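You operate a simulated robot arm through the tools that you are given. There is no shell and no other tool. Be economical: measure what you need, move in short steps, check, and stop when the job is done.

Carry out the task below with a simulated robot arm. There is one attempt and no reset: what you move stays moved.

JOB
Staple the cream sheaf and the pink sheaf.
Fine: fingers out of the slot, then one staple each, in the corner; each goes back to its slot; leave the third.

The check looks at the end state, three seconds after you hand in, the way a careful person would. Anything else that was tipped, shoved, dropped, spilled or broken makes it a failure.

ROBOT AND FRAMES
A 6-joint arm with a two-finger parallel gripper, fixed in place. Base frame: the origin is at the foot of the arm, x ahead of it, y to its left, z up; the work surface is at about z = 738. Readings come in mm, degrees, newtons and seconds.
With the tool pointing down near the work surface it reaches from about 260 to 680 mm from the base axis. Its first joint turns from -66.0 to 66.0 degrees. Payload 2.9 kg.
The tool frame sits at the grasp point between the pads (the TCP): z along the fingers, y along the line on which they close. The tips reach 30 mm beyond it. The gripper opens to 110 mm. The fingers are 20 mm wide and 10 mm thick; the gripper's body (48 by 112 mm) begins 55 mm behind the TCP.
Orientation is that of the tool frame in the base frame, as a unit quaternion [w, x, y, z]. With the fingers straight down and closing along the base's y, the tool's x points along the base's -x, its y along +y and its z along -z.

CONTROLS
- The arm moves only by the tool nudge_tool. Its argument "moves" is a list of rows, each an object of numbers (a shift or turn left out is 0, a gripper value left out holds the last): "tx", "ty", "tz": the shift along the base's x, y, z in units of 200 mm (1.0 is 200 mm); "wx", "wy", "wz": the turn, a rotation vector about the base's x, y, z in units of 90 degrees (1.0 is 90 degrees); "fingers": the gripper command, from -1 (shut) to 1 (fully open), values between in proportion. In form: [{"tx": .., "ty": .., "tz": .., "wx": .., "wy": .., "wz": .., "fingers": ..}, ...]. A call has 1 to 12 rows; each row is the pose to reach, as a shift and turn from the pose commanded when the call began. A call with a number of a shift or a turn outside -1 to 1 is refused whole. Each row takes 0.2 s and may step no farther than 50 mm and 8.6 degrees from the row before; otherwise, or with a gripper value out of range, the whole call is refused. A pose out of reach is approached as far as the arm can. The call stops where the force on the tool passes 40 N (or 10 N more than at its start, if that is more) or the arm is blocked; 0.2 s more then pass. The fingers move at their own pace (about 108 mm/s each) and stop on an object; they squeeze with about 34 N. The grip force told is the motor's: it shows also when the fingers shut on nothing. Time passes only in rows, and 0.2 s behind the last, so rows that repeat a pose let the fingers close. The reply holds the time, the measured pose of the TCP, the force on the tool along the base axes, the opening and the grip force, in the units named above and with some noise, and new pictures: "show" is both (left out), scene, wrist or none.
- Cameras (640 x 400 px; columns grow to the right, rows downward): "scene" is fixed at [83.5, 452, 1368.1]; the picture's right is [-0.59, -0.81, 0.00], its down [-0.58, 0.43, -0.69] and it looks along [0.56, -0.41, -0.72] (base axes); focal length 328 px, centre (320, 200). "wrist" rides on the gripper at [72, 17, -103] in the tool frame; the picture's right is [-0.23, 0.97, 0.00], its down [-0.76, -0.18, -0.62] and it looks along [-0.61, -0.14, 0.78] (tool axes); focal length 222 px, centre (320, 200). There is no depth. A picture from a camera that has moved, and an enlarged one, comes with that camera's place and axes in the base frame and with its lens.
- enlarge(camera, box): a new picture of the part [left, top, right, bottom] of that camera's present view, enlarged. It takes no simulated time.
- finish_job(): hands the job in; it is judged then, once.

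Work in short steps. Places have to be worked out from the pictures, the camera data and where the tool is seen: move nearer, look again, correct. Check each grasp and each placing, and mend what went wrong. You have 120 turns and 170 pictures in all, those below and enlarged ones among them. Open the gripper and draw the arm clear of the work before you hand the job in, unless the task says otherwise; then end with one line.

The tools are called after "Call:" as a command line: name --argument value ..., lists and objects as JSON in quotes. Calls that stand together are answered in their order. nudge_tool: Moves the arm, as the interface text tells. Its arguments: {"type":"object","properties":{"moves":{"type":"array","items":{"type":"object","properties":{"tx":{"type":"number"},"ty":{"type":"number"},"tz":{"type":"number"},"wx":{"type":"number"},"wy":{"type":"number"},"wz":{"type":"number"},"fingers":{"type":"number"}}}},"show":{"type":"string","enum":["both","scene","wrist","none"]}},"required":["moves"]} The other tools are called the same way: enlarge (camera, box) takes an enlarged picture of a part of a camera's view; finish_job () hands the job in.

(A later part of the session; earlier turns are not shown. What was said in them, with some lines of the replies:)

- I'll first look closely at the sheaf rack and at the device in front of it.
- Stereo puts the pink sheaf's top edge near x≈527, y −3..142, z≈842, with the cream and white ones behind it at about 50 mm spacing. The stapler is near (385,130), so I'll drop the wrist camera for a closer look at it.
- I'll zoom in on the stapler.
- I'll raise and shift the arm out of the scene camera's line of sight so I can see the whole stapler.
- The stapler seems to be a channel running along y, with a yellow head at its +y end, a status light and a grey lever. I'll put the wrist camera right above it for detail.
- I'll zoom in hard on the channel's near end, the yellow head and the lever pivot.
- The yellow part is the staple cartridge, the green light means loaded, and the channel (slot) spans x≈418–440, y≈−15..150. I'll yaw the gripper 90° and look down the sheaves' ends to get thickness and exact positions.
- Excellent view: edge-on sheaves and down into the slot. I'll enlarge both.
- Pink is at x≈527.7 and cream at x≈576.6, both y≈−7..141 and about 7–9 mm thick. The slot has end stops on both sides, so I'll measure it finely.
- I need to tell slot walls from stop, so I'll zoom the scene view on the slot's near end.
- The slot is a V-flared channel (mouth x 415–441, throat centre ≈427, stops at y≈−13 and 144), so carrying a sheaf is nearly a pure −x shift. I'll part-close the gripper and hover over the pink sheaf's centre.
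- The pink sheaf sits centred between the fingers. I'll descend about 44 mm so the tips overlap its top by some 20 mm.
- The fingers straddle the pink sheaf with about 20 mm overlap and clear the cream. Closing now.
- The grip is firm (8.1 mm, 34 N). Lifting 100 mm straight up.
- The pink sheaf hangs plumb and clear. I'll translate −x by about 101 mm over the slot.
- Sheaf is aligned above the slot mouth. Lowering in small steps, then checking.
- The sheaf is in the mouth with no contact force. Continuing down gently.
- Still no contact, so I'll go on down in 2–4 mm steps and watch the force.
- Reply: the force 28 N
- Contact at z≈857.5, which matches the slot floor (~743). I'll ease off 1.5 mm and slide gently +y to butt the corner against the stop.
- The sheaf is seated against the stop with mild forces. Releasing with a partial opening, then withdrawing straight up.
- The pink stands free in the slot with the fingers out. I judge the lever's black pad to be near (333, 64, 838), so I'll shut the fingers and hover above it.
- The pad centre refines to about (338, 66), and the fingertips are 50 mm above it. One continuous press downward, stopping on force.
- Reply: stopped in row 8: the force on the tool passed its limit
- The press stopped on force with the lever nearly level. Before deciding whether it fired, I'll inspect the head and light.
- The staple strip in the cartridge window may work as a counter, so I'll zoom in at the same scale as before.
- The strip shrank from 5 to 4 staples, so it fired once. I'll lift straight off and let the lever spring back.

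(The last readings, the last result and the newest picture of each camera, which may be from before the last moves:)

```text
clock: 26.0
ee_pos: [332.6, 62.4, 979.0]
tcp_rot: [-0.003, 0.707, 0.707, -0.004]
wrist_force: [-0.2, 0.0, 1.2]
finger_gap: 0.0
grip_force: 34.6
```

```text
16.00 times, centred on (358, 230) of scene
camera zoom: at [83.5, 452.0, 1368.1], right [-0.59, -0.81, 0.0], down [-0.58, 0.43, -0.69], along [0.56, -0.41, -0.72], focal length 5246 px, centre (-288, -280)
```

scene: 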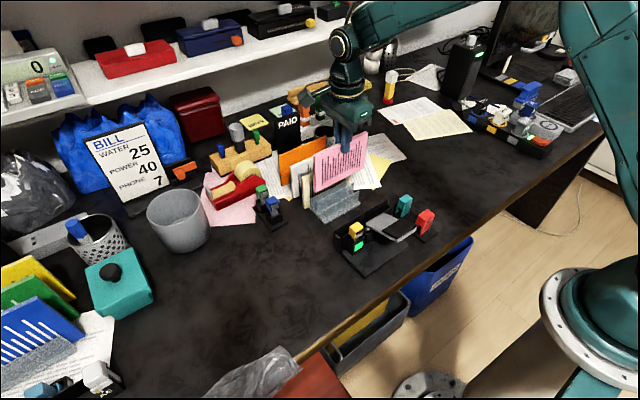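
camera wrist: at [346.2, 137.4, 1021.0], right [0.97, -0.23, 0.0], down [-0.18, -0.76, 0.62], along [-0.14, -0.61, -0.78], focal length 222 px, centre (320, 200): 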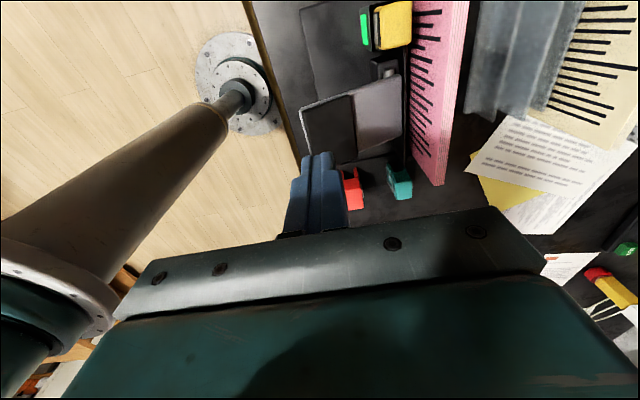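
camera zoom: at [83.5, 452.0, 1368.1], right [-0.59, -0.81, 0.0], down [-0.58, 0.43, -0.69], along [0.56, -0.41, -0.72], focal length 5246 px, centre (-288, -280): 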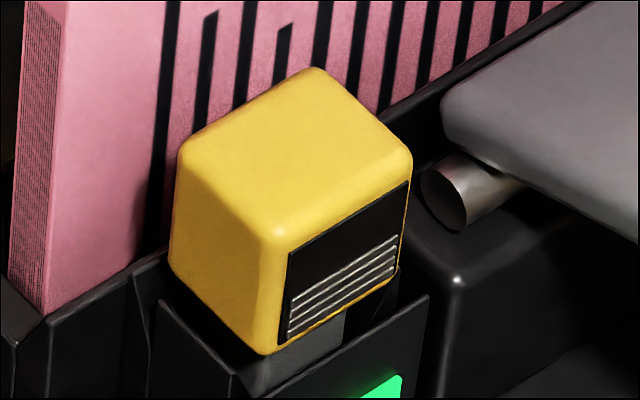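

The lever sprang back, and the strip shows 4 staples left. I'll reopen, trim the tiny tilt, and return above the pink sheaf.

Call:
nudge_tool --moves '[{"fingers": -0.35, "tx": 0.1, "ty": 0.01, "wy": -0.006}, {"tx": 0.3, "ty": 0.03, "wy": -0.006}, {"tx": 0.468, "ty": 0.037, "wy": -0.006}, {"tx": 0.468, "ty": 0.037, "tz": -0.2, "wy": -0.006}, {"tx": 0.468, "ty": 0.037, "tz": -0.38, "wy": -0.006}, {"tx": 0.468, "ty": 0.037, "tz": -0.38, "wy": -0.006}]' --show "wrist"

```text
clock: 27.4
ee_pos: [425.1, 70.7, 900.2]
tcp_rot: [0.001, 0.707, 0.707, 0.001]
wrist_force: [0.4, -0.1, 0.4]
finger_gap: 35.7
grip_force: 0.1
camera wrist: at [442.8, 141.4, 1003.9], right [0.97, -0.23, 0.0], down [-0.18, -0.76, 0.62], along [-0.14, -0.61, -0.78], focal length 222 px, centre (320, 200)
```

wrist: 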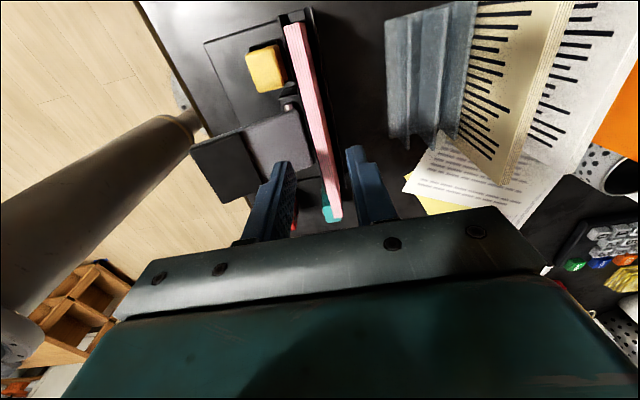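

Pink is centred between the fingers. I'll lower to the former grasp height, close, and pause.

Call:
nudge_tool --moves '[{"tz": -0.1, "tx": 0.004}, {"tz": -0.2, "tx": 0.004}, {"tz": -0.2, "tx": 0.004}, {"fingers": -1, "tz": -0.2, "tx": 0.004}, {"fingers": -1, "tz": -0.2, "tx": 0.004}, {"fingers": -1, "tz": -0.2, "tx": 0.004}]' --show "none"

Call:
enlarge --camera "scene" --box '[330, 180, 400, 250]'

```text
clock: 28.8
ee_pos: [425.7, 70.9, 861.4]
tcp_rot: [0.001, 0.707, 0.707, -0.001]
wrist_force: [0.3, -0.3, 0.8]
finger_gap: 8.3
grip_force: 34.5
```

```text
5.71 times, centred on (365, 215) of scene
camera zoom: at [83.5, 452.0, 1368.1], right [-0.59, -0.81, 0.0], down [-0.58, 0.43, -0.69], along [0.56, -0.41, -0.72], focal length 1874 px, centre (63, 114)
```

zoom: 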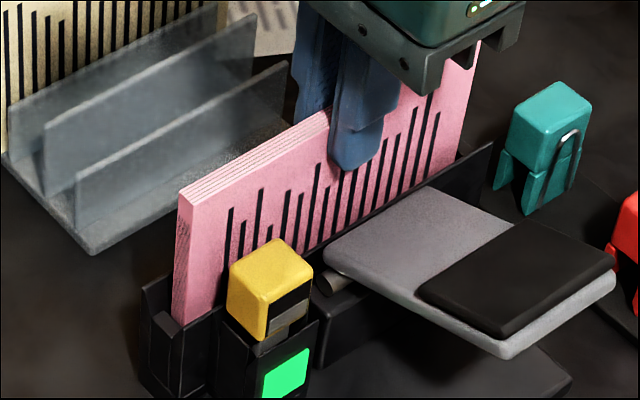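

Gripped at 8.3 mm. Lifting straight out.

Call:
nudge_tool --moves '[{"tz": 0.05}, {"tz": 0.12}, {"tz": 0.22}, {"tz": 0.34}, {"tz": 0.46}, {"tz": 0.46}]' --show "none"

Call:
enlarge --camera "scene" --box '[310, 140, 450, 250]'

```text
clock: 30.2
ee_pos: [425.3, 71.9, 954.8]
tcp_rot: [0.0, 0.707, 0.707, 0.0]
wrist_force: [0.3, -0.2, -0.8]
finger_gap: 8.3
grip_force: 33.8
```

```text
3.64 times, centred on (380, 195) of scene
camera zoom: at [83.5, 452.0, 1368.1], right [-0.59, -0.81, 0.0], down [-0.58, 0.43, -0.69], along [0.56, -0.41, -0.72], focal length 1192 px, centre (102, 218)
```

zoom: 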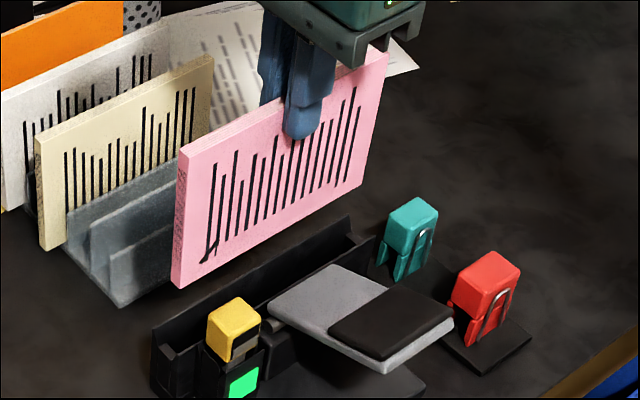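

A staple is visible in the pink's lower corner. I'll carry it back over its rack slot.

Call:
nudge_tool --moves '[{"tx": 0.1}, {"tx": 0.22}, {"tx": 0.34}, {"tx": 0.45, "ty": -0.01}, {"tx": 0.514, "ty": -0.018}, {"tx": 0.514, "ty": -0.018}, {"tx": 0.514, "ty": -0.018, "tz": -0.1}, {"tx": 0.514, "ty": -0.018, "tz": -0.1}]' --show "none"

Call:
enlarge --camera "scene" --box '[280, 110, 400, 230]'

Call:
enlarge --camera "wrist" --box '[200, 0, 440, 200]'

```text
clock: 32.0
ee_pos: [528.4, 69.0, 933.3]
tcp_rot: [0.0, 0.707, 0.707, 0.0]
wrist_force: [0.5, 0.6, -0.4]
finger_gap: 8.1
grip_force: 35.0
```

```text
3.33 times, centred on (340, 170) of scene
camera zoom: at [83.5, 452.0, 1368.1], right [-0.59, -0.81, 0.0], down [-0.58, 0.43, -0.69], along [0.56, -0.41, -0.72], focal length 1093 px, centre (253, 300)
```

zoom: 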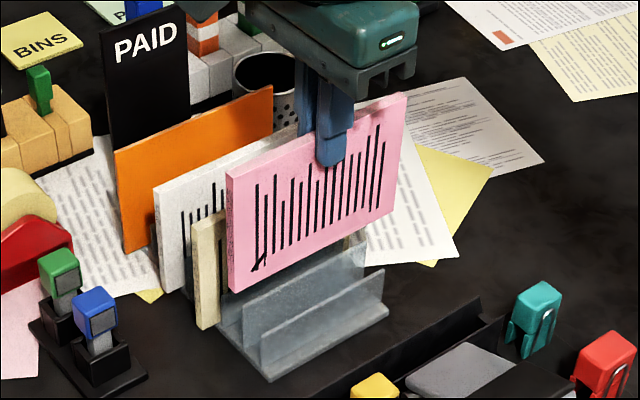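

```text
2.00 times, centred on (320, 100) of wrist
camera zoom: at [546.5, 139.9, 1035.9], right [0.97, -0.23, 0.0], down [-0.18, -0.76, 0.62], along [-0.14, -0.61, -0.78], focal length 444 px, centre (320, 400)
```

zoom: 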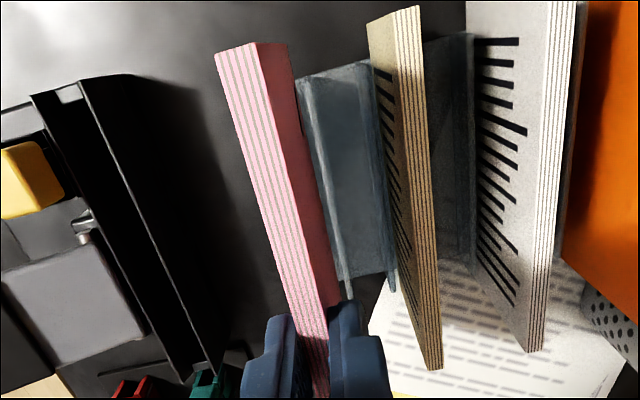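

The mouth of the pink's rack slot is x≈512–538, and the sheaf hangs at 528. I'll bias by 1.5 mm and lower it in with force watched.

Call:
nudge_tool --moves '[{"tx": -0.007, "tz": -0.1}, {"tx": -0.007, "tz": -0.17}, {"tx": -0.007, "tz": -0.23}, {"tx": -0.007, "tz": -0.28}, {"tx": -0.007, "tz": -0.32}, {"tx": -0.007, "tz": -0.35}, {"tx": -0.007, "tz": -0.35}]' --show "none"

Call:
enlarge --camera "scene" --box '[280, 130, 400, 230]'

```text
clock: 33.6
ee_pos: [528.5, 67.2, 862.8]
tcp_rot: [0.001, 0.707, 0.707, 0.0]
wrist_force: [-0.6, -0.4, -1.4]
finger_gap: 8.4
grip_force: 33.9
```

```text
4.00 times, centred on (340, 180) of scene
camera zoom: at [83.5, 452.0, 1368.1], right [-0.59, -0.81, 0.0], down [-0.58, 0.43, -0.69], along [0.56, -0.41, -0.72], focal length 1312 px, centre (240, 280)
```

zoom: 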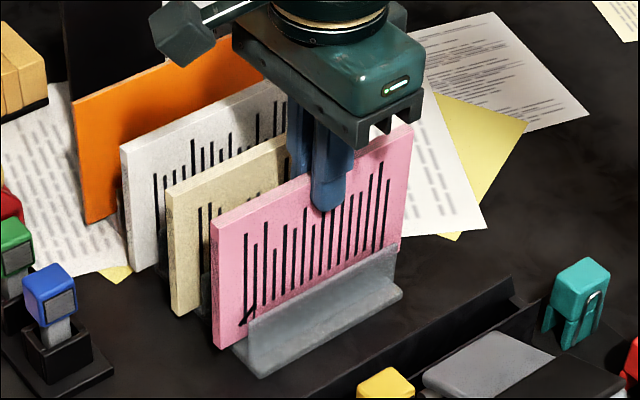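

It's in the rack slot with a few mm left to go. I'll lower to contact.

Call:
nudge_tool --moves '[{"tz": -0.015}, {"tz": -0.03}, {"tz": -0.04}, {"tz": -0.04}]' --show "none"

```text
clock: 34.6
ee_pos: [528.7, 66.9, 854.2]
tcp_rot: [0.001, 0.707, 0.707, -0.001]
wrist_force: [-0.3, -0.2, -1.5]
finger_gap: 8.1
grip_force: 33.9
```

Call:
nudge_tool --moves '[{"tz": -0.01}, {"tz": -0.02}, {"tz": -0.03}, {"tz": -0.03}]' --show "none"

Call:
enlarge --camera "scene" --box '[300, 140, 380, 230]'

```text
clock: 35.6
ee_pos: [527.6, 66.9, 852.1]
tcp_rot: [0.002, 0.707, 0.707, 0.002]
wrist_force: [-2.8, -1.2, 28.4]
finger_gap: 8.5
grip_force: 34.1
```

```text
4.44 times, centred on (340, 185) of scene
camera zoom: at [83.0, 451.9, 1368.2], right [-0.59, -0.81, 0.0], down [-0.58, 0.43, -0.69], along [0.56, -0.41, -0.72], focal length 1457 px, centre (231, 267)
```

zoom: 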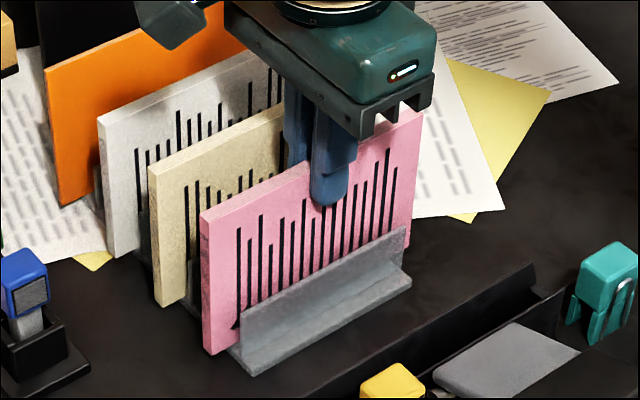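

Seated (28 N from the floor). Releasing and rising, then moving over the cream sheaf.

Call:
nudge_tool --moves '[{"tz": 0.006}, {"fingers": -0.27, "tz": 0.006}, {"fingers": -0.27, "tz": 0.006}, {"tz": 0.1}, {"tz": 0.24}, {"tz": 0.3}, {"tz": 0.3, "tx": 0.12}, {"tz": 0.3, "tx": 0.245}, {"tz": 0.3, "tx": 0.245}]' --show "wrist"

Call:
enlarge --camera "scene" --box '[280, 120, 400, 230]'

```text
clock: 37.6
ee_pos: [577.4, 65.9, 909.7]
tcp_rot: [0.0, 0.707, 0.707, 0.0]
wrist_force: [-0.2, -0.1, -1.0]
finger_gap: 40.2
grip_force: 0.0
camera wrist: at [595.7, 137.3, 1012.1], right [0.97, -0.23, 0.0], down [-0.18, -0.76, 0.62], along [-0.14, -0.61, -0.78], focal length 222 px, centre (320, 200)
```

wrist: 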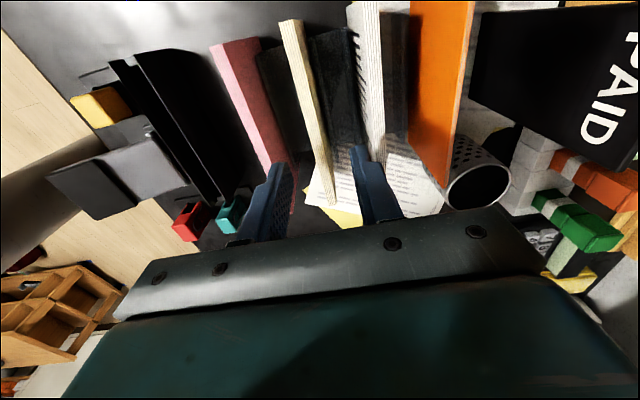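

```text
3.64 times, centred on (340, 175) of scene
camera zoom: at [83.5, 452.0, 1368.1], right [-0.59, -0.81, 0.0], down [-0.58, 0.43, -0.69], along [0.56, -0.41, -0.72], focal length 1192 px, centre (247, 291)
```

zoom: 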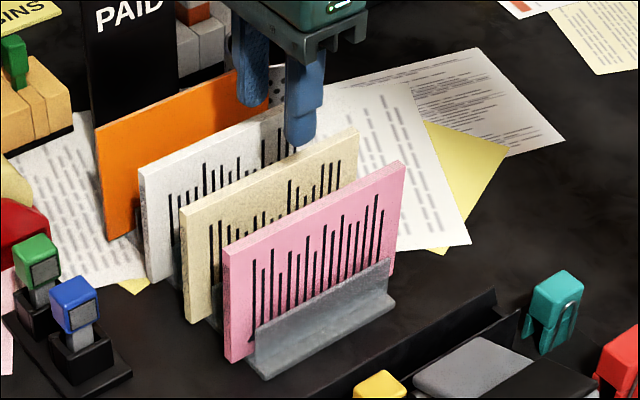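

Pink is back in its slot. I'll check its lean and the cream's alignment in close-up before descending.

Call:
enlarge --camera "wrist" --box '[190, 0, 430, 230]'

```text
1.74 times, centred on (310, 115) of wrist
camera zoom: at [595.7, 137.3, 1012.1], right [0.97, -0.23, 0.0], down [-0.18, -0.76, 0.62], along [-0.14, -0.61, -0.78], focal length 386 px, centre (337, 348)
```

zoom: 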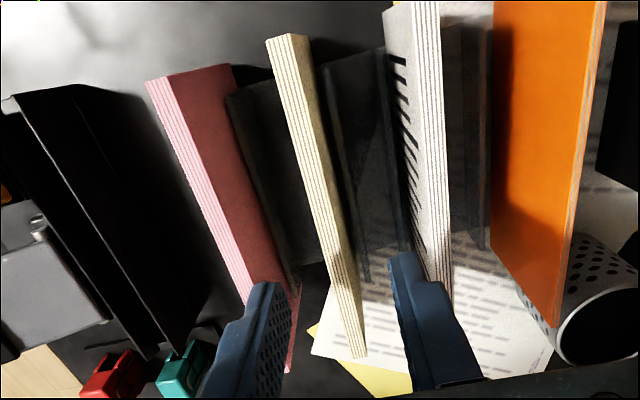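

Pink stands at x≈530, upright in its slot, and cream is centred at x≈577.6. Descending to the grasp height and closing.

Call:
nudge_tool --moves '[{"tz": -0.12}, {"tz": -0.22}, {"tz": -0.28}, {"tz": -0.28}, {"tz": -0.28, "fingers": -1}, {"tz": -0.28, "fingers": -1}, {"tz": -0.28, "fingers": -1}]' --show "none"

Call:
enlarge --camera "scene" --box '[280, 130, 380, 220]'

```text
clock: 39.2
ee_pos: [577.0, 67.4, 852.3]
tcp_rot: [0.0, 0.707, 0.707, -0.001]
wrist_force: [0.3, 0.3, 0.6]
finger_gap: 8.3
grip_force: 34.7
```

```text
4.44 times, centred on (330, 175) of scene
camera zoom: at [83.5, 452.0, 1368.1], right [-0.59, -0.81, 0.0], down [-0.58, 0.43, -0.69], along [0.56, -0.41, -0.72], focal length 1457 px, centre (276, 311)
```

zoom: 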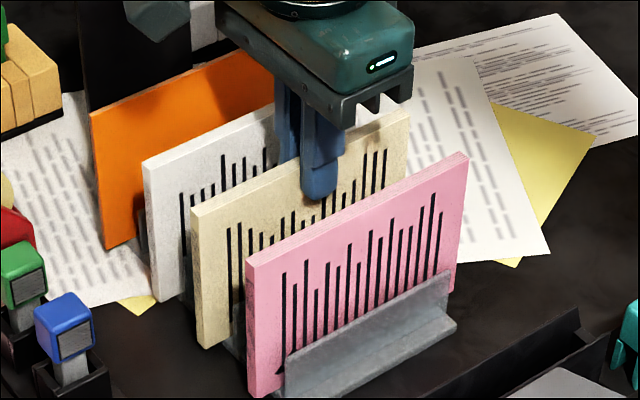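

Cream is gripped (8.3 mm). I'll lift 150 mm so its bottom clears the pink sheaf's top with margin.

Call:
nudge_tool --moves '[{"tz": 0.08}, {"tz": 0.18}, {"tz": 0.3}, {"tz": 0.42}, {"tz": 0.54}, {"tz": 0.66}, {"tz": 0.75}, {"tz": 0.75}]' --show "scene"

```text
clock: 41.0
ee_pos: [577.0, 69.6, 1006.1]
tcp_rot: [0.001, 0.707, 0.708, -0.001]
wrist_force: [0.7, -0.8, -0.6]
finger_gap: 8.2
grip_force: 33.6
```

scene: 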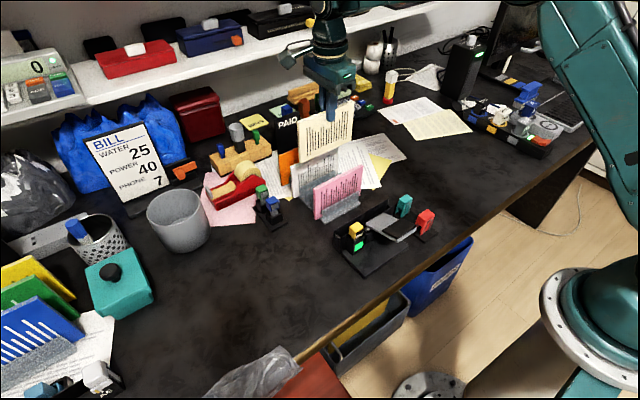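

Cream is clear. I'll carry it −x over the pink to above the staple slot, then partly lower it.

Call:
nudge_tool --moves '[{"tx": -0.08}, {"tx": -0.2}, {"tx": -0.34}, {"tx": -0.48}, {"tx": -0.62}, {"tx": -0.72}, {"tx": -0.753}, {"tx": -0.753, "tz": -0.12}, {"tx": -0.753, "tz": -0.26}, {"tx": -0.753, "tz": -0.38}, {"tx": -0.753, "tz": -0.42}, {"tx": -0.753, "tz": -0.42}]' --show "none"

Call:
enlarge --camera "scene" --box '[310, 140, 450, 250]'

Call:
enlarge --camera "wrist" --box '[120, 0, 440, 240]'

```text
clock: 43.6
ee_pos: [426.3, 69.4, 918.1]
tcp_rot: [0.001, 0.707, 0.708, 0.0]
wrist_force: [0.0, 0.3, -0.9]
finger_gap: 8.2
grip_force: 33.7
```

```text
3.64 times, centred on (380, 195) of scene
camera zoom: at [83.5, 452.0, 1368.1], right [-0.59, -0.81, 0.0], down [-0.58, 0.43, -0.69], along [0.56, -0.41, -0.72], focal length 1192 px, centre (102, 218)
```

zoom: 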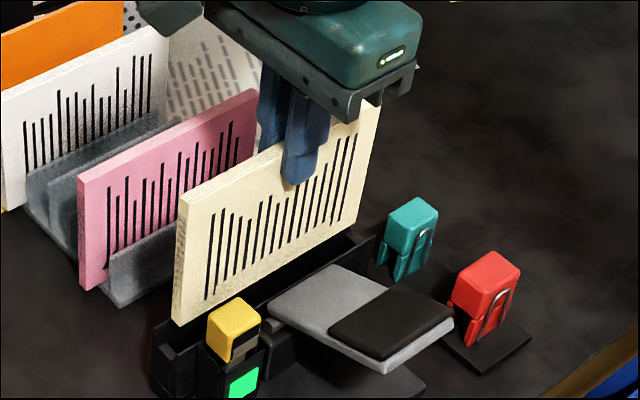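

```text
1.67 times, centred on (280, 120) of wrist
camera zoom: at [443.8, 139.7, 1020.9], right [0.97, -0.23, 0.0], down [-0.18, -0.76, 0.62], along [-0.14, -0.61, -0.78], focal length 370 px, centre (387, 333)
```

zoom: 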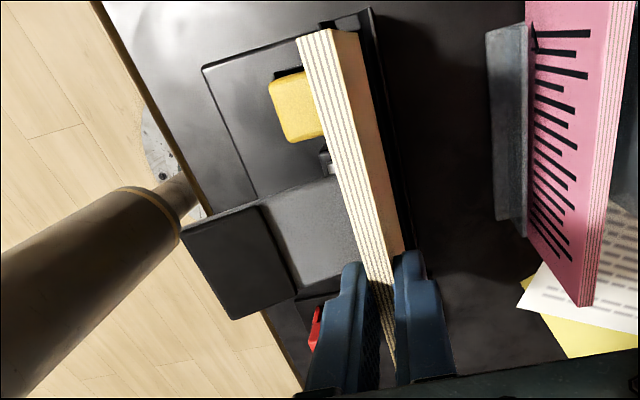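

Good alignment, though the cream sits about 2 mm farther +y than pink did. I'll shift −2.5 mm in y for stop clearance and lower into the slot.

Call:
nudge_tool --moves '[{"ty": -0.012}, {"ty": -0.012, "tz": -0.06}, {"ty": -0.012, "tz": -0.12}, {"ty": -0.012, "tz": -0.18}, {"ty": -0.012, "tz": -0.23}, {"ty": -0.012, "tz": -0.27}, {"ty": -0.012, "tz": -0.27}]' --show "none"

Call:
enlarge --camera "scene" --box '[330, 180, 400, 250]'

```text
clock: 45.2
ee_pos: [426.0, 63.7, 863.9]
tcp_rot: [0.001, 0.707, 0.707, -0.002]
wrist_force: [0.6, -0.8, -0.8]
finger_gap: 8.2
grip_force: 33.9
```

```text
5.71 times, centred on (365, 215) of scene
camera zoom: at [83.5, 452.0, 1368.1], right [-0.59, -0.81, 0.0], down [-0.58, 0.43, -0.69], along [0.56, -0.41, -0.72], focal length 1874 px, centre (63, 114)
```

zoom: 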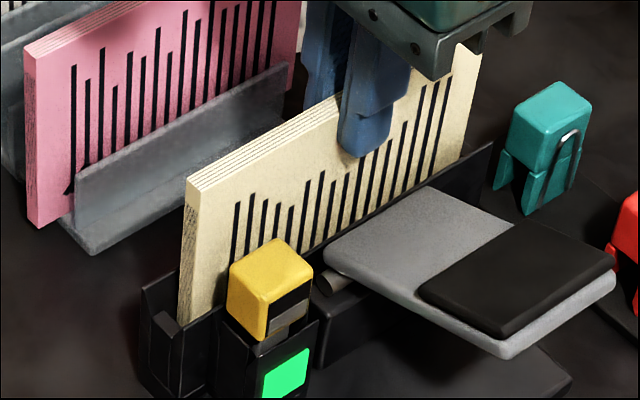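

Entering freely. Lowering to floor contact.

Call:
nudge_tool --moves '[{"tz": -0.015}, {"tz": -0.025}, {"tz": -0.035}, {"tz": -0.042}, {"tz": -0.042}]' --show "none"

```text
clock: 46.4
ee_pos: [427.3, 63.0, 857.2]
tcp_rot: [0.002, 0.707, 0.707, 0.001]
wrist_force: [-1.6, -2.2, 29.4]
finger_gap: 8.6
grip_force: 34.1
```

Floor contact at the same height as pink (857). I'll ease up and slide +y against the stop.

Call:
nudge_tool --moves '[{"tz": 0.009}, {"tz": 0.009, "ty": 0.008}, {"tz": 0.009, "ty": 0.016}, {"tz": 0.009, "ty": 0.023}, {"tz": 0.009, "ty": 0.03}, {"tz": 0.009, "ty": 0.03}]' --show "none"

Call:
enlarge --camera "scene" --box '[330, 200, 380, 250]'

```text
clock: 47.8
ee_pos: [424.7, 71.3, 858.7]
tcp_rot: [0.0, 0.707, 0.707, -0.002]
wrist_force: [-2.5, -5.6, -2.3]
finger_gap: 8.1
grip_force: 33.1
```

```text
8.00 times, centred on (355, 225) of scene
camera zoom: at [83.5, 451.9, 1368.2], right [-0.59, -0.81, 0.0], down [-0.58, 0.43, -0.69], along [0.56, -0.41, -0.72], focal length 2623 px, centre (40, 0)
```

zoom: 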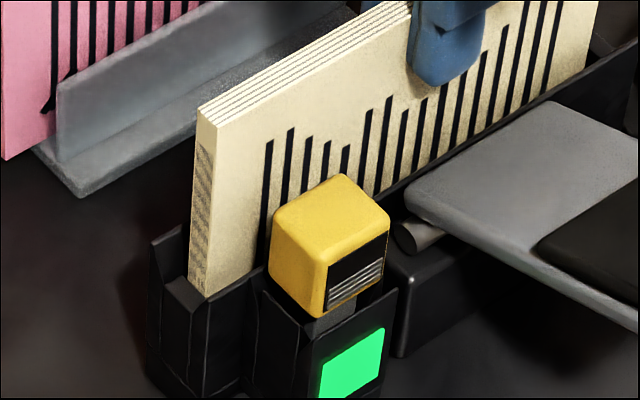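

Cream sits exactly where pink did, touching the stop. Releasing and withdrawing up.

Call:
nudge_tool --moves '[{"fingers": -0.35}, {"fingers": -0.35}, {"fingers": -0.35, "tz": 0.1}, {"tz": 0.3}, {"tz": 0.5}, {"tz": 0.6}, {"tz": 0.6}]' --show "none"

Call:
enlarge --camera "scene" --box '[310, 150, 450, 250]'

```text
clock: 49.4
ee_pos: [424.7, 67.4, 979.4]
tcp_rot: [0.001, 0.707, 0.708, -0.001]
wrist_force: [0.0, -0.6, -0.4]
finger_gap: 35.6
grip_force: 0.0
```

```text
4.00 times, centred on (380, 200) of scene
camera zoom: at [83.5, 452.0, 1368.1], right [-0.59, -0.81, 0.0], down [-0.58, 0.43, -0.69], along [0.56, -0.41, -0.72], focal length 1312 px, centre (80, 200)
```

zoom: 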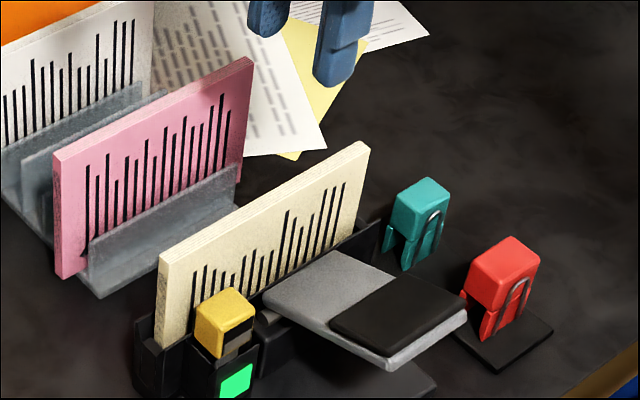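

Cream stands free in the slot and the fingers are out. Shutting the gripper and hovering over the lever pad as before.

Call:
nudge_tool --moves '[{"fingers": -1, "tx": -0.15}, {"tx": -0.35, "ty": -0.01}, {"tx": -0.465, "ty": -0.015}, {"tx": -0.465, "ty": -0.015, "tz": -0.2}, {"tx": -0.465, "ty": -0.015, "tz": -0.31}, {"tx": -0.465, "ty": -0.015, "tz": -0.31}]' --show "none"

Call:
enlarge --camera "scene" --box '[310, 150, 450, 250]'

```text
clock: 50.8
ee_pos: [333.8, 69.6, 914.5]
tcp_rot: [0.001, 0.707, 0.707, 0.0]
wrist_force: [0.9, 0.1, 0.2]
finger_gap: 0.0
grip_force: 33.8
```

```text
4.00 times, centred on (380, 200) of scene
camera zoom: at [83.5, 452.0, 1368.1], right [-0.59, -0.81, 0.0], down [-0.58, 0.43, -0.69], along [0.56, -0.41, -0.72], focal length 1312 px, centre (80, 200)
```

zoom: 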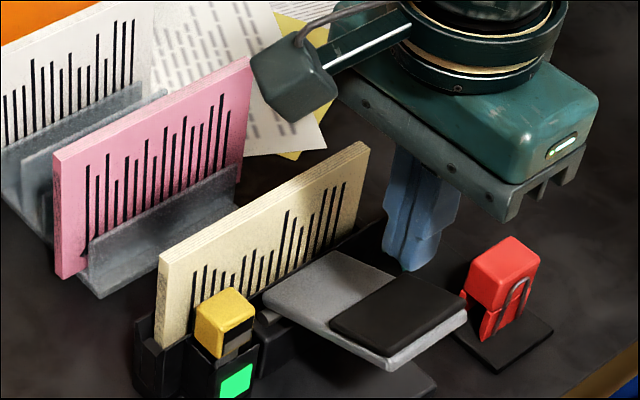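

One continuous press, same profile as before.

Call:
nudge_tool --moves '[{"ty": -0.01, "tz": -0.1}, {"ty": -0.01, "tz": -0.17}, {"ty": -0.01, "tz": -0.21}, {"ty": -0.01, "tz": -0.25}, {"ty": -0.01, "tz": -0.29}, {"ty": -0.01, "tz": -0.33}, {"ty": -0.01, "tz": -0.37}, {"ty": -0.01, "tz": -0.41}, {"ty": -0.01, "tz": -0.45}]' --show "none"

Call:
enlarge --camera "scene" --box '[350, 222, 366, 238]'

```text
clock: 52.6
ee_pos: [329.4, 65.7, 838.7]
tcp_rot: [-0.003, 0.706, 0.708, -0.002]
wrist_force: [-4.4, -1.5, 18.8]
finger_gap: 0.0
grip_force: 34.0
stopped in row 9: the force on the tool passed its limit (the readings are from after the stop); the commanded pose is now the measured one
```

```text
16.00 times, centred on (358, 230) of scene
camera zoom: at [83.3, 451.9, 1368.2], right [-0.59, -0.81, 0.0], down [-0.58, 0.43, -0.69], along [0.56, -0.41, -0.72], focal length 5246 px, centre (-288, -280)
```

zoom: 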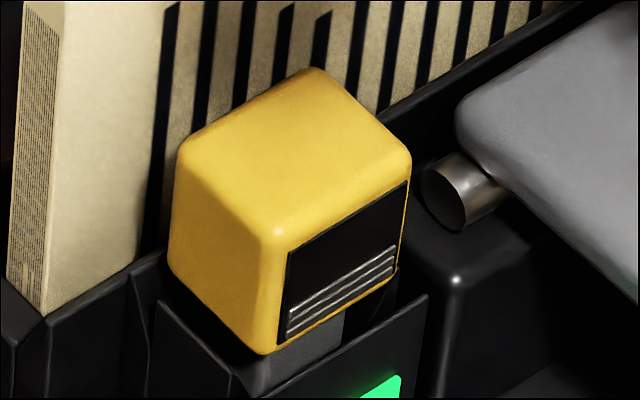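

The strip now shows 3 staples, so it fired once. I'll lift off, reopen, and go back above the cream.

Call:
nudge_tool --moves '[{"tz": 0.08}, {"tz": 0.16}, {"tz": 0.3}, {"tz": 0.5}, {"tz": 0.7, "wy": -0.0045, "wz": -0.0018}, {"tz": 0.7, "tx": 0.15, "fingers": -0.35, "wy": -0.0045, "wz": -0.0018}, {"tz": 0.7, "tx": 0.35, "ty": 0.01, "wy": -0.0045, "wz": -0.0018}, {"tz": 0.7, "tx": 0.475, "ty": 0.02, "wy": -0.0045, "wz": -0.0018}, {"tz": 0.5, "tx": 0.475, "ty": 0.02, "wy": -0.0045, "wz": -0.0018}, {"tz": 0.32, "tx": 0.475, "ty": 0.02, "wy": -0.0045, "wz": -0.0018}, {"tz": 0.32, "tx": 0.475, "ty": 0.02, "wy": -0.0045, "wz": -0.0018}]' --show "wrist"

Call:
enlarge --camera "scene" --box '[310, 150, 450, 250]'

```text
clock: 55.0
ee_pos: [421.1, 70.3, 898.5]
tcp_rot: [0.0, 0.708, 0.706, 0.0]
wrist_force: [0.5, 1.1, -0.2]
finger_gap: 35.5
grip_force: 0.2
camera wrist: at [439.3, 141.2, 1001.7], right [0.97, -0.23, 0.0], down [-0.18, -0.76, 0.62], along [-0.14, -0.61, -0.78], focal length 222 px, centre (320, 200)
```

wrist: 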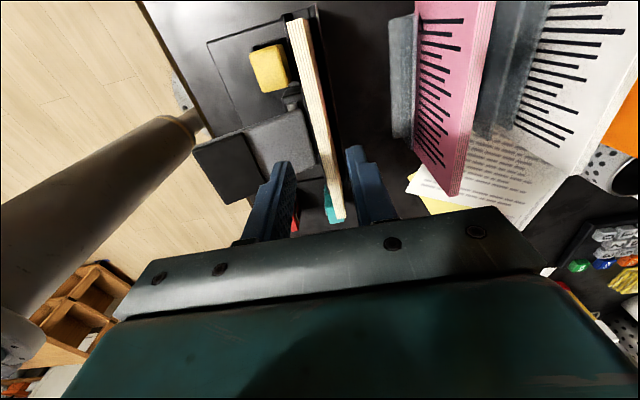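

```text
4.00 times, centred on (380, 200) of scene
camera zoom: at [83.5, 452.0, 1368.1], right [-0.59, -0.81, 0.0], down [-0.58, 0.43, -0.69], along [0.56, -0.41, -0.72], focal length 1312 px, centre (80, 200)
```

zoom: 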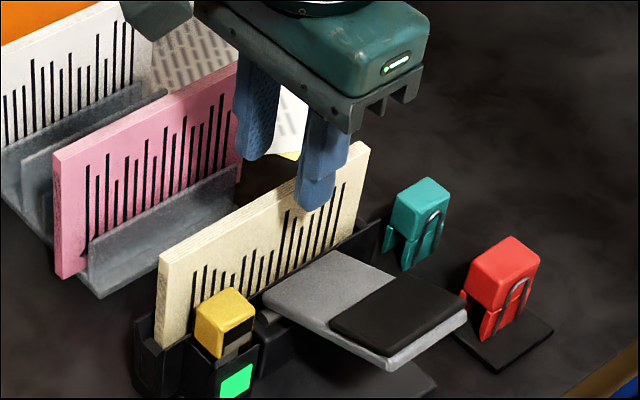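

I'm about 3–4 mm short in x. I'll correct, descend, and close on the cream.

Call:
nudge_tool --moves '[{"tx": 0.018}, {"tx": 0.018, "tz": -0.1}, {"tx": 0.018, "tz": -0.2}, {"tx": 0.018, "tz": -0.2}, {"tx": 0.018, "tz": -0.2, "fingers": -1}, {"tx": 0.018, "tz": -0.2, "fingers": -1}, {"tx": 0.018, "tz": -0.2, "fingers": -1}]' --show "none"

Call:
enlarge --camera "scene" --box '[330, 180, 400, 250]'

```text
clock: 56.6
ee_pos: [427.6, 70.3, 859.6]
tcp_rot: [-0.001, 0.708, 0.707, 0.0]
wrist_force: [-2.1, -0.1, -0.3]
finger_gap: 8.0
grip_force: 33.7
```

```text
5.71 times, centred on (365, 215) of scene
camera zoom: at [83.5, 452.0, 1368.1], right [-0.59, -0.81, 0.0], down [-0.58, 0.43, -0.69], along [0.56, -0.41, -0.72], focal length 1874 px, centre (63, 114)
```

zoom: 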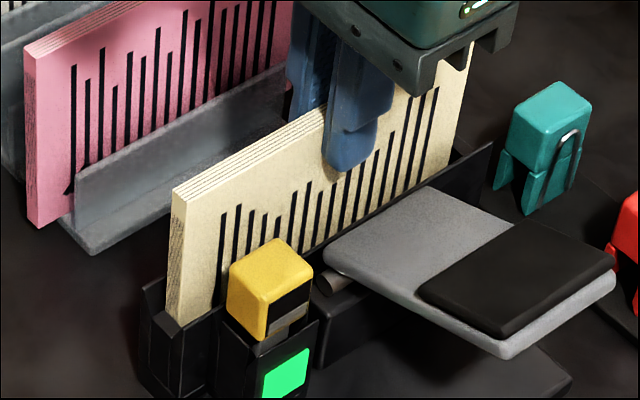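

Gripped (8.0 mm). Lifting 150 mm.

Call:
nudge_tool --moves '[{"tz": 0.05}, {"tz": 0.12}, {"tz": 0.22}, {"tz": 0.36}, {"tz": 0.5}, {"tz": 0.64}, {"tz": 0.75}, {"tz": 0.75}]' --show "none"

Call:
enlarge --camera "scene" --box '[290, 100, 450, 250]'

```text
clock: 58.4
ee_pos: [428.9, 69.3, 1011.7]
tcp_rot: [0.0, 0.708, 0.706, 0.0]
wrist_force: [-0.1, 0.3, -1.4]
finger_gap: 8.1
grip_force: 33.6
```

```text
2.67 times, centred on (370, 175) of scene
camera zoom: at [83.5, 452.0, 1368.1], right [-0.59, -0.81, 0.0], down [-0.58, 0.43, -0.69], along [0.56, -0.41, -0.72], focal length 874 px, centre (187, 267)
```

zoom: 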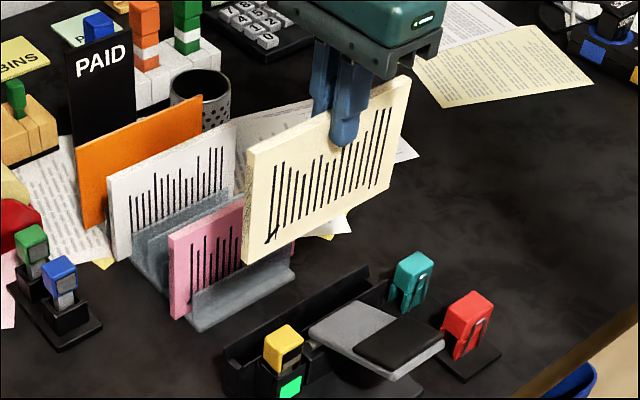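

The cream's corner staple is visible. I'll carry it back over its rack slot (x≈577), keeping high.

Call:
nudge_tool --moves '[{"tx": 0.08}, {"tx": 0.2}, {"tx": 0.34}, {"tx": 0.48}, {"tx": 0.62, "ty": -0.01}, {"tx": 0.71, "ty": -0.015}, {"tx": 0.745, "ty": -0.015}, {"tx": 0.745, "ty": -0.015}, {"tx": 0.745, "ty": -0.015, "tz": -0.2}, {"tx": 0.745, "ty": -0.015, "tz": -0.36}, {"tx": 0.745, "ty": -0.015, "tz": -0.36}]' --show "wrist"

Call:
enlarge --camera "scene" --box '[280, 110, 400, 230]'

Call:
enlarge --camera "wrist" --box '[190, 0, 430, 230]'

```text
clock: 60.8
ee_pos: [577.5, 69.2, 940.2]
tcp_rot: [0.0, 0.708, 0.706, 0.001]
wrist_force: [-1.2, 0.4, -1.0]
finger_gap: 8.2
grip_force: 34.0
camera wrist: at [595.0, 139.2, 1043.2], right [0.97, -0.23, 0.0], down [-0.18, -0.76, 0.62], along [-0.14, -0.61, -0.78], focal length 222 px, centre (320, 200)
```

wrist: 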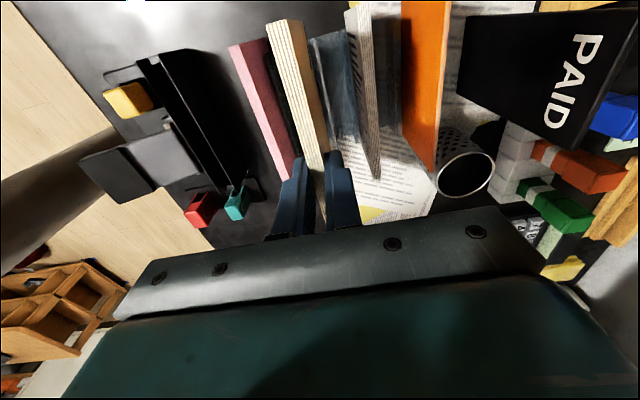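

```text
3.33 times, centred on (340, 170) of scene
camera zoom: at [83.5, 452.0, 1368.1], right [-0.59, -0.81, 0.0], down [-0.58, 0.43, -0.69], along [0.56, -0.41, -0.72], focal length 1093 px, centre (253, 300)
```

zoom: 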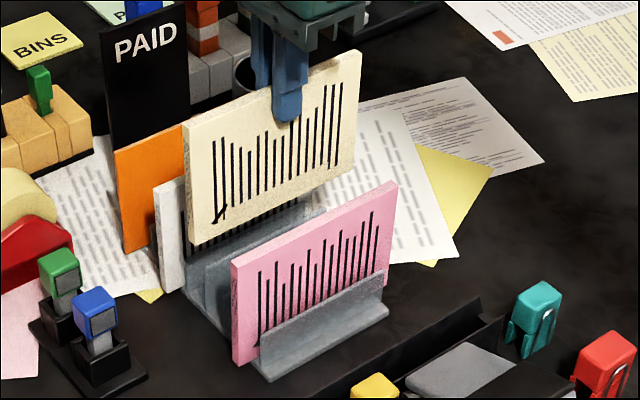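

```text
1.74 times, centred on (310, 115) of wrist
camera zoom: at [595.0, 139.2, 1043.2], right [0.97, -0.23, 0.0], down [-0.18, -0.76, 0.62], along [-0.14, -0.61, -0.78], focal length 386 px, centre (337, 348)
```

zoom: 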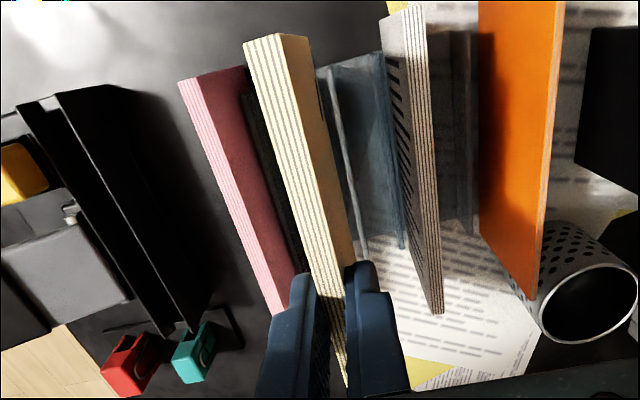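

The cream sits 10 mm before the next plate, the same geometry as pink had in its slot. Lowering with force watch.

Call:
nudge_tool --moves '[{"tx": -0.004, "tz": -0.1}, {"tx": -0.004, "tz": -0.17}, {"tx": -0.004, "tz": -0.23}, {"tx": -0.004, "tz": -0.29}, {"tx": -0.004, "tz": -0.34}, {"tx": -0.004, "tz": -0.38}, {"tx": -0.004, "tz": -0.38}]' --show "none"

Call:
enlarge --camera "scene" --box '[280, 130, 400, 230]'

```text
clock: 62.4
ee_pos: [577.8, 66.9, 864.3]
tcp_rot: [-0.001, 0.708, 0.707, 0.0]
wrist_force: [-0.1, -0.4, -1.5]
finger_gap: 8.1
grip_force: 34.0
```

```text
4.00 times, centred on (340, 180) of scene
camera zoom: at [83.5, 452.0, 1368.1], right [-0.59, -0.81, 0.0], down [-0.58, 0.43, -0.69], along [0.56, -0.41, -0.72], focal length 1312 px, centre (240, 280)
```

zoom: 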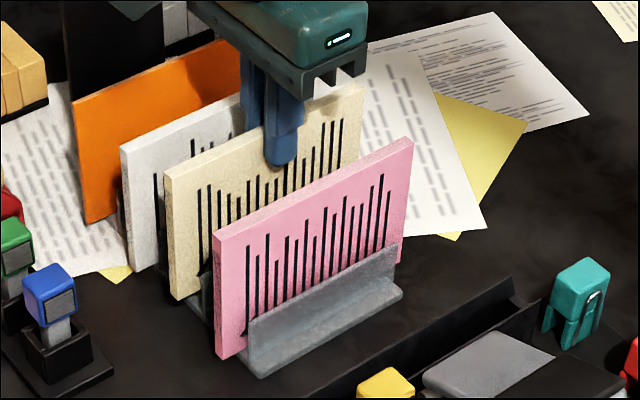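

In the slot; lowering to contact.

Call:
nudge_tool --moves '[{"tz": -0.02}, {"tz": -0.04}, {"tz": -0.055}, {"tz": -0.065}, {"tz": -0.065}]' --show "none"

```text
clock: 63.6
ee_pos: [576.1, 66.1, 852.6]
tcp_rot: [0.001, 0.706, 0.708, 0.002]
wrist_force: [-1.9, 1.2, 6.9]
finger_gap: 8.5
grip_force: 33.8
```

Light floor contact (7 N). Releasing and rising clear.

Call:
nudge_tool --moves '[{"tz": -0.003}, {"fingers": -0.27, "tz": -0.003}, {"fingers": -0.27, "tz": -0.003}, {"tz": 0.1}, {"tz": 0.3}, {"tz": 0.5}, {"tz": 0.7}, {"tz": 0.8, "tx": -0.1}, {"tz": 0.9, "tx": -0.3}, {"tz": 0.9, "tx": -0.5, "ty": -0.1}, {"tz": 0.9, "tx": -0.6, "ty": -0.3}, {"tz": 0.9, "tx": -0.6, "ty": -0.5}]' --show "both"

Call:
enlarge --camera "scene" --box '[260, 130, 380, 230]'

Call:
enlarge --camera "scene" --box '[320, 170, 450, 260]'

```text
clock: 66.2
ee_pos: [456.0, -33.7, 1032.4]
tcp_rot: [0.0, 0.707, 0.708, -0.001]
wrist_force: [-0.3, -0.4, -0.3]
finger_gap: 40.4
grip_force: 0.1
camera wrist: at [473.4, 36.2, 1135.1], right [0.97, -0.23, 0.0], down [-0.18, -0.76, 0.62], along [-0.14, -0.61, -0.78], focal length 222 px, centre (320, 200)
```

scene: 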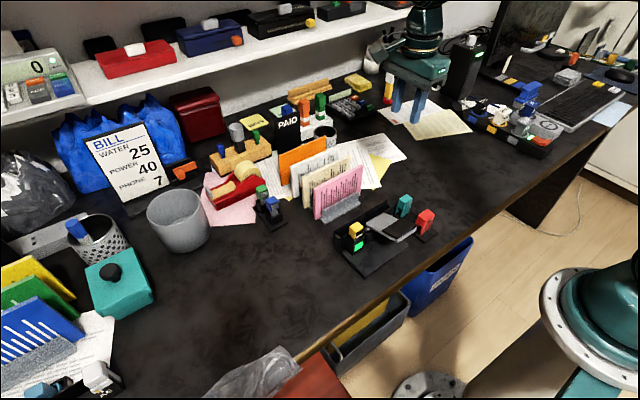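
wrist: 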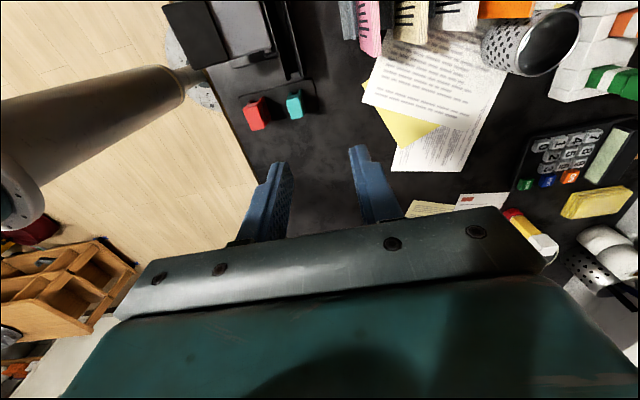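

```text
4.00 times, centred on (320, 180) of scene
camera zoom: at [83.5, 452.0, 1368.1], right [-0.59, -0.81, 0.0], down [-0.58, 0.43, -0.69], along [0.56, -0.41, -0.72], focal length 1312 px, centre (320, 280)
```

zoom: 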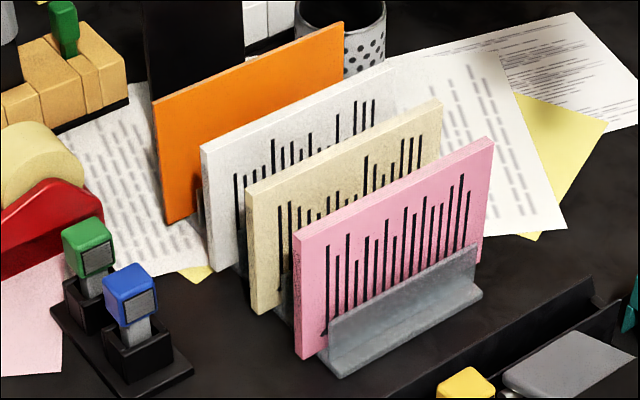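

```text
4.44 times, centred on (385, 215) of scene
camera zoom: at [83.5, 452.0, 1368.1], right [-0.59, -0.81, 0.0], down [-0.58, 0.43, -0.69], along [0.56, -0.41, -0.72], focal length 1457 px, centre (31, 133)
```

zoom: 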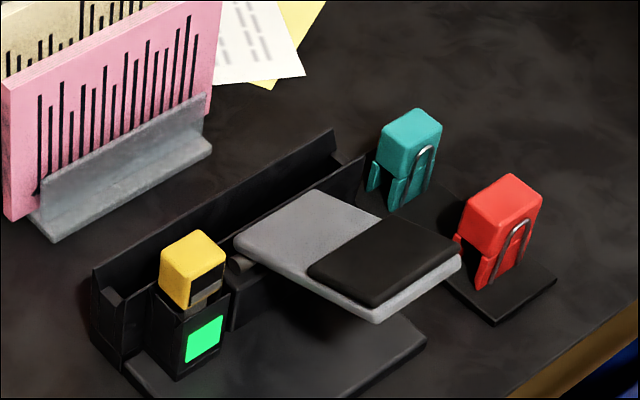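

Everything is back in its place: both sheaves are in their slots, the white one is untouched, and the lever is up. I'll open the gripper fully, then hand in.

Call:
nudge_tool --moves '[{"fingers": 1}, {"fingers": 1}, {"fingers": 1}]' --show "none"

```text
clock: 67.0
ee_pos: [456.6, -35.0, 1032.0]
tcp_rot: [0.0, 0.708, 0.706, -0.001]
wrist_force: [-0.1, 1.3, 0.2]
finger_gap: 110.1
grip_force: 0.0
```

The gripper is open and the arm is clear of the work, so I'm handing in.

Call:
finish_job

```text
The job is handed in.
```

The cream and pink sheaves each have one staple in the corner and are back in their slots; I left the third (white) sheaf alone.
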